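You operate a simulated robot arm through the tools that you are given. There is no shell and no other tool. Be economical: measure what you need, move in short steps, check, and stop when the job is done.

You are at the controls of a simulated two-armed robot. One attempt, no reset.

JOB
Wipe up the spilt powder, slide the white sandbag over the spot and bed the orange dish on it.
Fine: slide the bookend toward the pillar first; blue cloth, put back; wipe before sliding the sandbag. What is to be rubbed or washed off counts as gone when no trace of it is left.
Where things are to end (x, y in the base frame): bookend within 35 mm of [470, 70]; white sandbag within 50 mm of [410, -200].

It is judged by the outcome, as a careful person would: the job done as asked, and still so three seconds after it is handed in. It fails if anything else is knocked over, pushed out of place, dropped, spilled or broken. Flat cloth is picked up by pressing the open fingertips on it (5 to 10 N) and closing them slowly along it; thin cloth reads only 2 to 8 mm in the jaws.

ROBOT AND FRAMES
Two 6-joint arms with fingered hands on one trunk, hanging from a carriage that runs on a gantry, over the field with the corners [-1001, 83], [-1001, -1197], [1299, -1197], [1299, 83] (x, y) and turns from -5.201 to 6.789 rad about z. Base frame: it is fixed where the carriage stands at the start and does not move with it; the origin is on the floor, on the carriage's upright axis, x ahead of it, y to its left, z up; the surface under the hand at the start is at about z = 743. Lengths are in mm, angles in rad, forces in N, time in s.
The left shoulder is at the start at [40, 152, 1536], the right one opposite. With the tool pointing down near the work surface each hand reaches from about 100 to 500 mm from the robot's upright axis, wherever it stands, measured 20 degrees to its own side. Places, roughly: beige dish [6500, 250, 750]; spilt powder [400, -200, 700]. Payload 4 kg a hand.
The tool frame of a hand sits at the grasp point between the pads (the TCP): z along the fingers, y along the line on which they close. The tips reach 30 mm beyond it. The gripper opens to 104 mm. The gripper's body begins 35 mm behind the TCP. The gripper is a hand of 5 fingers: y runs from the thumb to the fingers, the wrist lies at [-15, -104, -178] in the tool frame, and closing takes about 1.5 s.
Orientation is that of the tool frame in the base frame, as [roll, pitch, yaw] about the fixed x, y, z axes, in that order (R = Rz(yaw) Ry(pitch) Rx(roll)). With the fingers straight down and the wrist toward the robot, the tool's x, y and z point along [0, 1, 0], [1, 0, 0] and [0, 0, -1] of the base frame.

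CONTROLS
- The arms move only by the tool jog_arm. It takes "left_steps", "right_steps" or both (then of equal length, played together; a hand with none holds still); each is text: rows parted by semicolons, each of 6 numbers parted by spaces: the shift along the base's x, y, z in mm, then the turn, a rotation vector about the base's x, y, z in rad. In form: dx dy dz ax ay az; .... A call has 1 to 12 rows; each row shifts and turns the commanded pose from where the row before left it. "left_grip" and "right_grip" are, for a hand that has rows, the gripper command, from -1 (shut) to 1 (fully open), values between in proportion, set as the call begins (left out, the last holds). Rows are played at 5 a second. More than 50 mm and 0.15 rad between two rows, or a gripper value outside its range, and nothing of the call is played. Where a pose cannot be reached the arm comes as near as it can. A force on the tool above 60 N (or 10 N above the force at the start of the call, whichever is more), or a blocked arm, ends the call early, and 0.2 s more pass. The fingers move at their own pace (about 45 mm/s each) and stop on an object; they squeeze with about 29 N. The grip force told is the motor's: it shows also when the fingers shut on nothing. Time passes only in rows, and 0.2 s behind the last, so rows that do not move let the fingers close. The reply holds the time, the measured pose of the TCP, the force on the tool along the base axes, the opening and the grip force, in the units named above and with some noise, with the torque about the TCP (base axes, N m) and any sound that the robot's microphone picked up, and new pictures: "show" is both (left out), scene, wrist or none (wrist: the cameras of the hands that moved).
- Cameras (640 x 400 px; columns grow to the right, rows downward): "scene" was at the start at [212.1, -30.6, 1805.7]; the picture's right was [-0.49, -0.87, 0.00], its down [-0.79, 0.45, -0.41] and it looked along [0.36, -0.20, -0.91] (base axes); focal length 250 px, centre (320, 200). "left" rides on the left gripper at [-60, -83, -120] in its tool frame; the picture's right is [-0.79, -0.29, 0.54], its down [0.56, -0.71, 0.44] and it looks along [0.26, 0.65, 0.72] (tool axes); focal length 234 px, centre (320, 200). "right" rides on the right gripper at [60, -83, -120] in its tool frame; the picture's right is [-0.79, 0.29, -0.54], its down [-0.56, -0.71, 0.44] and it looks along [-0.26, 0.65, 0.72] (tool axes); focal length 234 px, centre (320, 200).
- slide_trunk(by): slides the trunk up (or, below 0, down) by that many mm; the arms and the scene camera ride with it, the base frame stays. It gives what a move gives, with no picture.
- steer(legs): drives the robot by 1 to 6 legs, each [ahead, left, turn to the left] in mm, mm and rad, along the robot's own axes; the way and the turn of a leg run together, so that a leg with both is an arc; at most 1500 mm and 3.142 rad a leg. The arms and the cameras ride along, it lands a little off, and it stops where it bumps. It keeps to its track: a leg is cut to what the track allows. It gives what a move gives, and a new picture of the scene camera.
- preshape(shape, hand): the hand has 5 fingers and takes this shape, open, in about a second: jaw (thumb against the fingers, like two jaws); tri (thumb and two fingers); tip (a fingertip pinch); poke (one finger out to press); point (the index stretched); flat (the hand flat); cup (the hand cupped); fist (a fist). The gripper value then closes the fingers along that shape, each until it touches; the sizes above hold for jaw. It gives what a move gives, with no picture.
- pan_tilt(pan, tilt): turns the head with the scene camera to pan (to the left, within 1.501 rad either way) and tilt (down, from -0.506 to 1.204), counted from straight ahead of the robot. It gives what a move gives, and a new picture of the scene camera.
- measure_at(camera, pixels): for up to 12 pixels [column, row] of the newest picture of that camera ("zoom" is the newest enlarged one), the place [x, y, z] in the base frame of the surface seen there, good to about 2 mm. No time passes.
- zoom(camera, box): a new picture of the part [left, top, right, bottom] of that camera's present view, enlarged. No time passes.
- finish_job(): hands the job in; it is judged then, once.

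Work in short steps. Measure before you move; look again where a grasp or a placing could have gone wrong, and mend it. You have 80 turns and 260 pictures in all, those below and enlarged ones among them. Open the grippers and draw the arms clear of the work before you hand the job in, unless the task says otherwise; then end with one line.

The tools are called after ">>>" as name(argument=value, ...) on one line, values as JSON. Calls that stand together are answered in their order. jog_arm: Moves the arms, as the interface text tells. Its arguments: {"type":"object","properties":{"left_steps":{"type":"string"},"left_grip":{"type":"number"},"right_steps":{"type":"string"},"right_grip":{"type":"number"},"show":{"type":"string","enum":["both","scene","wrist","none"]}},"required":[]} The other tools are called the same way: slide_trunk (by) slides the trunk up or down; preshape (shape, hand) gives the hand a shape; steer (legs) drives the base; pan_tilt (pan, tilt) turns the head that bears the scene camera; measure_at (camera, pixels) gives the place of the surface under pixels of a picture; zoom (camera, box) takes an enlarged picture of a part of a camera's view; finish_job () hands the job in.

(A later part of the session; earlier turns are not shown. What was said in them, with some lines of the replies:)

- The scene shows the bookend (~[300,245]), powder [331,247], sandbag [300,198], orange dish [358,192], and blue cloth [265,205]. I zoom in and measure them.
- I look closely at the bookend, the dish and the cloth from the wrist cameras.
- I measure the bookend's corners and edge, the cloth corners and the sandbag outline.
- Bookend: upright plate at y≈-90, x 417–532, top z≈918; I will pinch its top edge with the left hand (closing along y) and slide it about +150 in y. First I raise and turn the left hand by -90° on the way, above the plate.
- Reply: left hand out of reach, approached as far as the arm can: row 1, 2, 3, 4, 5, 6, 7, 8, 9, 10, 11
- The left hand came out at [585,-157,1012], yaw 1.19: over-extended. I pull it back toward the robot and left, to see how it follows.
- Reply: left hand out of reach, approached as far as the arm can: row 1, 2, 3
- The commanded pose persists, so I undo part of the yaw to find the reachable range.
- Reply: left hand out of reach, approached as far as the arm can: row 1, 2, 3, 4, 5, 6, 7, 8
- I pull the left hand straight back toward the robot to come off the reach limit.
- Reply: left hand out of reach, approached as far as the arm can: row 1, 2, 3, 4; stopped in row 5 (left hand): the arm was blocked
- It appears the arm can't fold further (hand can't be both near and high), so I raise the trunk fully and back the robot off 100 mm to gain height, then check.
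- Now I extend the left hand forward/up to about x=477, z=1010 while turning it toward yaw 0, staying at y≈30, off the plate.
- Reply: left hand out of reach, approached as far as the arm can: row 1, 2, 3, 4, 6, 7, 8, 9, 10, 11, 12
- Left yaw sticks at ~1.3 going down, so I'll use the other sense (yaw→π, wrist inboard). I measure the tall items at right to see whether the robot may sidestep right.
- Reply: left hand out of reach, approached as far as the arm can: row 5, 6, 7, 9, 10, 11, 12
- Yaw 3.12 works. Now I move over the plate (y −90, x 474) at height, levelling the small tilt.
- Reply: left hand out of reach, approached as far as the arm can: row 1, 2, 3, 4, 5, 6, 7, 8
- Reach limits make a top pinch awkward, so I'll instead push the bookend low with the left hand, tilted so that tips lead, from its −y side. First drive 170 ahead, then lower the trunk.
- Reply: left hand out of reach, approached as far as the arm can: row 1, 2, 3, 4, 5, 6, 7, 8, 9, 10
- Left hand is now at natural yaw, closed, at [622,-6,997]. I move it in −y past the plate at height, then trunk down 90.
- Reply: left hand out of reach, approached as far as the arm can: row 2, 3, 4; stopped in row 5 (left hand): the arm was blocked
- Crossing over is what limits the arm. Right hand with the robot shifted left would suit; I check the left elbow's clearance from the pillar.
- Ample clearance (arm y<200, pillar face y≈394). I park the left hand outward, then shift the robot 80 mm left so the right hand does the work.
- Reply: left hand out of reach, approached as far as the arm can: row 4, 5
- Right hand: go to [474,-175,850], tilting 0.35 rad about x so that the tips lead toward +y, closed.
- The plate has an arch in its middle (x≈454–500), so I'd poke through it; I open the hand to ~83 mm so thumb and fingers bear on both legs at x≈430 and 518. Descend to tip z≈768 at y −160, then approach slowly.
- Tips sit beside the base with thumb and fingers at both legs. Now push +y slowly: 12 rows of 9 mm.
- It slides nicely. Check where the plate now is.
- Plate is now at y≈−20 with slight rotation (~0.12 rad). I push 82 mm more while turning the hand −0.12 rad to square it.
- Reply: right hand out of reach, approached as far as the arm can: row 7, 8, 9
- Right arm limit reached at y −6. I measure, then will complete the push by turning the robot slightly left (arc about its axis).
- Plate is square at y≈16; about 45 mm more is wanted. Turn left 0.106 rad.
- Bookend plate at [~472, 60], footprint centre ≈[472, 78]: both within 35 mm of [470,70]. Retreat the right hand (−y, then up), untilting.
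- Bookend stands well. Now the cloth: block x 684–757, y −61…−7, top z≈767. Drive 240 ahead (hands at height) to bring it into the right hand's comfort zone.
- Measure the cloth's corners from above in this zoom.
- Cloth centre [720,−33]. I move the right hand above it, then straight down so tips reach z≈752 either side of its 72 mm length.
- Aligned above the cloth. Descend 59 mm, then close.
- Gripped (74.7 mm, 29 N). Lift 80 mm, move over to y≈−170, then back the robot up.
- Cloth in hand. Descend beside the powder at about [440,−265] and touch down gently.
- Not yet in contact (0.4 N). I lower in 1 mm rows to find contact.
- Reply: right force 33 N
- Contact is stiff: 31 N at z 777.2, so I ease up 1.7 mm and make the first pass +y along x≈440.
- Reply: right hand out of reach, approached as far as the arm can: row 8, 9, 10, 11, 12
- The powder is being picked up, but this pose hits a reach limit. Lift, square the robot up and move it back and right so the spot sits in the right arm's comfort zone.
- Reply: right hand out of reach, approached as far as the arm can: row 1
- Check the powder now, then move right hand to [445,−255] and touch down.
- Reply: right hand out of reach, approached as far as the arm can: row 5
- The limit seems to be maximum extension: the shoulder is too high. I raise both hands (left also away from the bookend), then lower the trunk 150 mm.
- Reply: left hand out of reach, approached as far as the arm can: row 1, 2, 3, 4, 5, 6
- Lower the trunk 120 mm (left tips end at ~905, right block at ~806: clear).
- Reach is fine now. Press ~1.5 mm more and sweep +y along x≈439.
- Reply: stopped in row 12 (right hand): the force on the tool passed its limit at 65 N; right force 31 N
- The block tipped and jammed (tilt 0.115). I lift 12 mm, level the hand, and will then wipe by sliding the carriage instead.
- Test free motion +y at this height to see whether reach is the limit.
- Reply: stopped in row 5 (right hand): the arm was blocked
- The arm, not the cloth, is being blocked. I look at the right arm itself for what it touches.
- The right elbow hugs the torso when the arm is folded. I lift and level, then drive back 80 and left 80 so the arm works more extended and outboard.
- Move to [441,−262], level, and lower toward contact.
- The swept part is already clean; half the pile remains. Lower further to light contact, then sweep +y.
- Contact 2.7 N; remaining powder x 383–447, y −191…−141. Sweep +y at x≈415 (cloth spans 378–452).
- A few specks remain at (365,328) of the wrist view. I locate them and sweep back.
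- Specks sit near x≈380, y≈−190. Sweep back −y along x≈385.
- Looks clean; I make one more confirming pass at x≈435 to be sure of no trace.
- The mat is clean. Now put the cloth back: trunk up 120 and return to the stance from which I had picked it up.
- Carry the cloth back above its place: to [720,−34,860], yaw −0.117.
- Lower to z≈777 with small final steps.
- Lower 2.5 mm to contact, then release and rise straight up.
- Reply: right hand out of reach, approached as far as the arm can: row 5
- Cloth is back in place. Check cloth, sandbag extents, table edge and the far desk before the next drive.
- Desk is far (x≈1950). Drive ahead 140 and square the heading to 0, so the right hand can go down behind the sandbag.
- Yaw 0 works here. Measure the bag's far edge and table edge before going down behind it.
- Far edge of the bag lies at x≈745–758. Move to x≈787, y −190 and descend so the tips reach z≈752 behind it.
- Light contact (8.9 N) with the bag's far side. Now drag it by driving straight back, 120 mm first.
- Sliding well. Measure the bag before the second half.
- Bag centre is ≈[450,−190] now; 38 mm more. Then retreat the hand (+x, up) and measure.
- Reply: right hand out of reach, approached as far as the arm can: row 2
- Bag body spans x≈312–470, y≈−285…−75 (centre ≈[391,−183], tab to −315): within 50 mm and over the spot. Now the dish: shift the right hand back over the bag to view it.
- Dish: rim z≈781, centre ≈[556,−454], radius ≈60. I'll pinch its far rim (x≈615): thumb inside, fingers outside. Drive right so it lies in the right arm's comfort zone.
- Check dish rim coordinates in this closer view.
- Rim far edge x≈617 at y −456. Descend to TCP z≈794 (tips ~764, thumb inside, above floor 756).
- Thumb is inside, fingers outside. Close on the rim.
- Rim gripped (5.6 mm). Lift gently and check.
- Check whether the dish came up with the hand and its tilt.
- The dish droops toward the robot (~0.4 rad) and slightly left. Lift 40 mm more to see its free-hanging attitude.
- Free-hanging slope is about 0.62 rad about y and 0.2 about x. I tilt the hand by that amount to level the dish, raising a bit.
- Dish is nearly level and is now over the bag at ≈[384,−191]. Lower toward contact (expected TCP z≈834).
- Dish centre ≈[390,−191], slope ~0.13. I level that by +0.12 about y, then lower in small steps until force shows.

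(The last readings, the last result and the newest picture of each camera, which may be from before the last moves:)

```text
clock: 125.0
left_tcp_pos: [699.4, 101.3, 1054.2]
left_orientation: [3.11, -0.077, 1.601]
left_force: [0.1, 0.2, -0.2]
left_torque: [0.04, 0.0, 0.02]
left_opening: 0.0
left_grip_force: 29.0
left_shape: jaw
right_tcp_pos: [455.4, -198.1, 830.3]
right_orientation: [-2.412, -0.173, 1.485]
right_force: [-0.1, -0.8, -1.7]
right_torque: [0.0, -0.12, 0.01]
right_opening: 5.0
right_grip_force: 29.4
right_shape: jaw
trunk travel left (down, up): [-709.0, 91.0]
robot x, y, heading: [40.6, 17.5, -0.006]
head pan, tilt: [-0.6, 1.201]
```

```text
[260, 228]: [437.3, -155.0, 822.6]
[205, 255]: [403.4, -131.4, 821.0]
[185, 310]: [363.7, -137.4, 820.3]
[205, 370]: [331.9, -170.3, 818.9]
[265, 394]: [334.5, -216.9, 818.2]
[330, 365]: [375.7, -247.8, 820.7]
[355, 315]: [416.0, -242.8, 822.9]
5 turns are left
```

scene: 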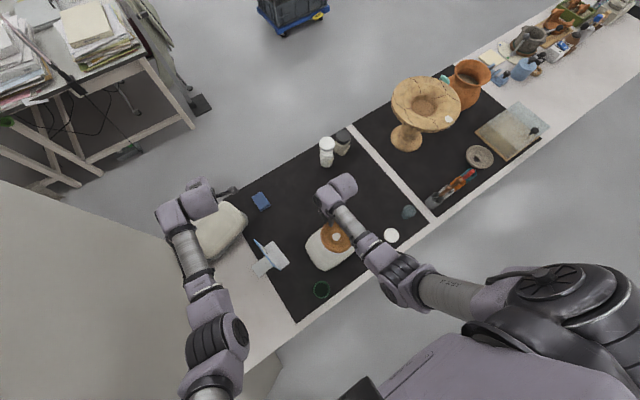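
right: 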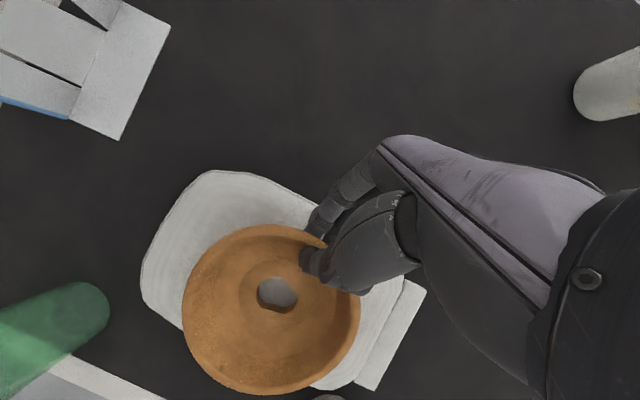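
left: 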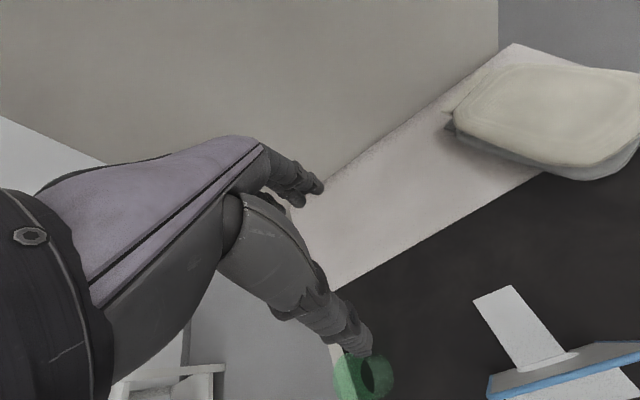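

Dish is level, base ~4 mm above the bag. I lower the last millimetres, release to 60 mm, and withdraw outward/up.

>>> jog_arm(right_steps="0 0 -2 0 0 0; 0 0 -1.5 0 0 0; 0 0 -1 0 0 0; 0 0 -0.7 0 0 0; 0 0 0 0 0 0", show="none")

>>> jog_arm(right_steps="0 0 0 0 0 0; 0 0 0 0 0 0; 0 0 0 0 0 0; 0 0 0 0 0 0; 0 0 0 0 0 0; 0 0 0 0 0 0", right_grip=0.15, show="both")

```text
clock: 126.2
left_tcp_pos: [700.2, 101.0, 1054.5]
left_orientation: [3.111, -0.077, 1.601]
left_force: [0.3, 0.3, -0.1]
left_torque: [0.0, 0.0, 0.01]
left_opening: 0.0
left_grip_force: 29.0
left_shape: jaw
right_tcp_pos: [456.6, -197.7, 826.0]
right_orientation: [-2.411, -0.172, 1.486]
right_force: [0.1, -0.6, -0.8]
right_torque: [-0.04, -0.12, -0.04]
right_opening: 4.9
right_grip_force: 29.3
right_shape: jaw
trunk travel left (down, up): [-709.0, 91.0]
robot x, y, heading: [40.6, 16.6, -0.012]
head pan, tilt: [-0.6, 1.201]
```

```text
clock: 127.6
left_tcp_pos: [700.1, 99.9, 1055.3]
left_orientation: [3.11, -0.078, 1.602]
left_force: [-0.7, -0.4, -1.1]
left_torque: [0.01, -0.02, -0.01]
left_opening: 0.1
left_grip_force: 28.7
left_shape: jaw
right_tcp_pos: [456.1, -197.6, 825.5]
right_orientation: [-2.412, -0.172, 1.487]
right_force: [-0.1, 0.9, 0.2]
right_torque: [-0.01, 0.0, -0.03]
right_opening: 59.2
right_grip_force: 0.1
right_shape: jaw
trunk travel left (down, up): [-709.0, 91.0]
robot x, y, heading: [39.1, 16.7, -0.008]
head pan, tilt: [-0.6, 1.201]
4 turns are left
```

scene: 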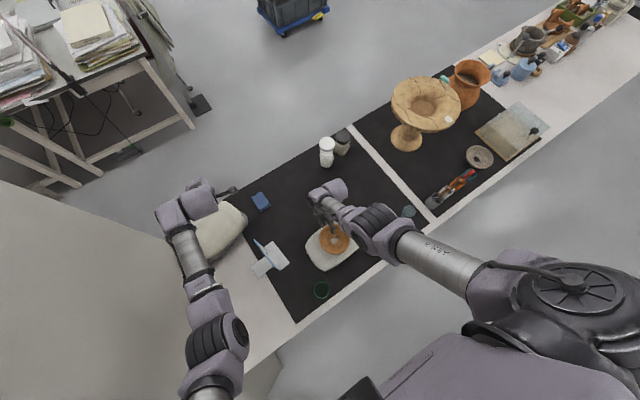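
right: 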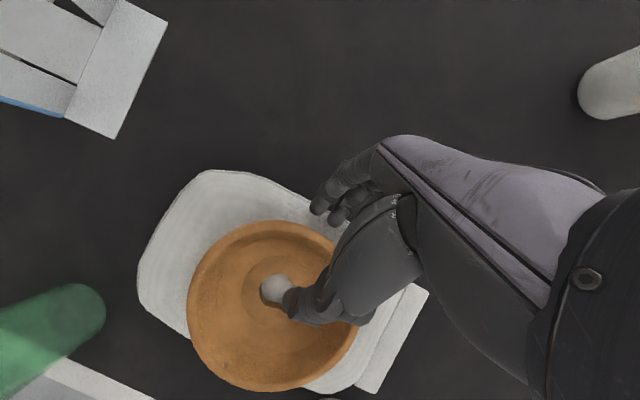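

Dish is released and resting. Withdraw the right hand up and outward; open the left gripper too.

>>> jog_arm(right_steps="3 0 10 0 0 0; 5 0 18 0 0 0; 8 0 25 0 0 0; 12 0 35 0 0 0; 15 -10 40 0 0 0; 20 -20 30 0 0 0; 20 -30 10 0 0 0; 20 -30 0 0 0 0; 0 0 0 0 0 0", left_steps="0 0 0 0 0 0; 0 0 0 0 0 0; 0 0 0 0 0 0; 0 0 0 0 0 0; 0 0 0 0 0 0; 0 0 0 0 0 0; 0 0 0 0 0 0; 0 0 0 0 0 0; 0 0 0 0 0 0", left_grip=1, right_grip=0.15, show="both")

>>> zoom(camera="scene", box=[220, 170, 440, 310])

>>> measure_at(camera="scene", pixels=[[310, 250], [330, 268], [333, 228], [348, 236], [333, 255], [321, 240], [268, 262], [261, 202], [322, 290], [390, 236]])

```text
clock: 129.6
left_tcp_pos: [699.5, 100.5, 1055.3]
left_orientation: [3.111, -0.077, 1.602]
left_force: [0.7, 0.0, 0.0]
left_torque: [0.0, 0.0, 0.03]
left_opening: 103.5
left_grip_force: 0.1
left_shape: jaw
right_tcp_pos: [559.6, -288.8, 991.5]
right_orientation: [-2.408, -0.173, 1.485]
right_force: [1.1, 0.5, -0.1]
right_torque: [0.0, -0.01, -0.03]
right_opening: 59.5
right_grip_force: 0.0
right_shape: jaw
trunk travel left (down, up): [-709.0, 91.0]
robot x, y, heading: [39.2, 17.7, -0.007]
head pan, tilt: [-0.6, 1.201]
```

scene: 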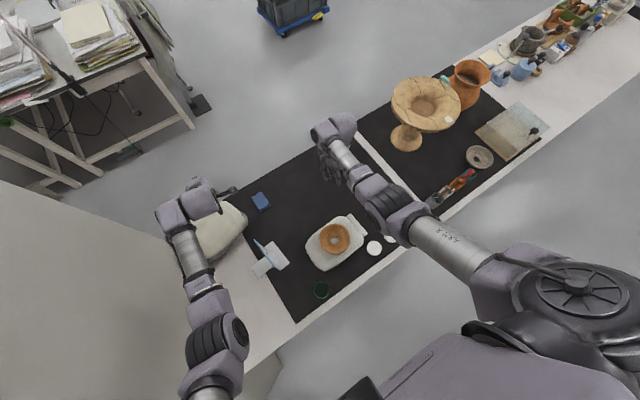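
right: 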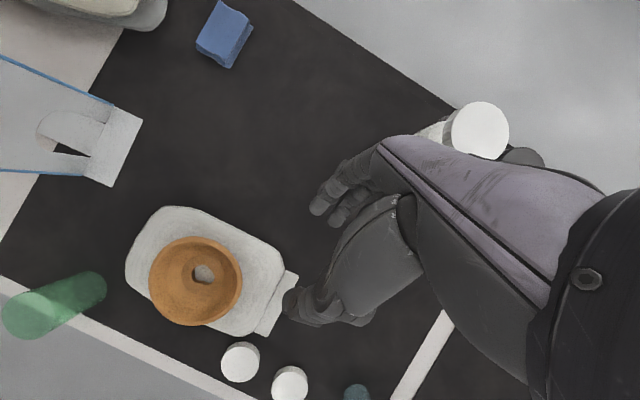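
left: 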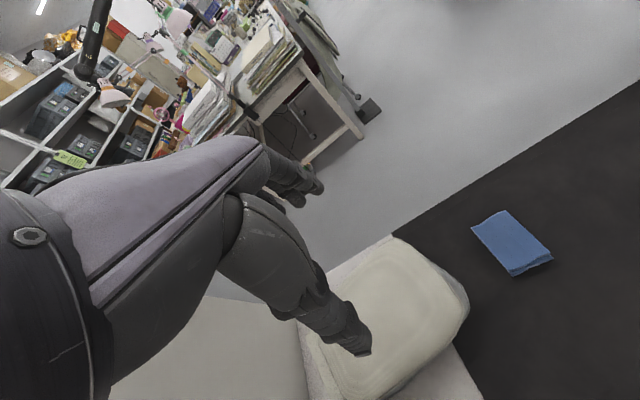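

```text
2.86 times, centred on (330, 240) of scene
```

zoom: 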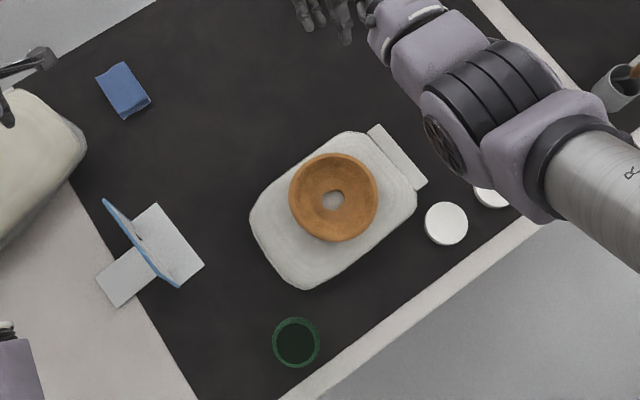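

```text
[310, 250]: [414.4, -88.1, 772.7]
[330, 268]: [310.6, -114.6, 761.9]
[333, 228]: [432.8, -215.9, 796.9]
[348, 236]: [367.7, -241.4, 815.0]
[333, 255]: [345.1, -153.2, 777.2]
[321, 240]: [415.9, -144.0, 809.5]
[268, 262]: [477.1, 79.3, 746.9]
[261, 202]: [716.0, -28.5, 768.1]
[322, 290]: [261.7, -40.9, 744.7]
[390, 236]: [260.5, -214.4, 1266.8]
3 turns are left
```

The dish sits level on the sandbag, which covers the spot, the mat is clean, and the cloth, lids and cup are in place. The bookend is on its mark and both hands are open and clear, so I hand in.

>>> finish_job()

```text
The job is handed in.
```

I slid the bookend toward the pillar, to about [472, 70]. The powder is wiped up with no trace visible, and the blue cloth is back in its place. The white sandbag covers the spot at about [391, -190], and the orange dish rests level on it. The job is handed in.
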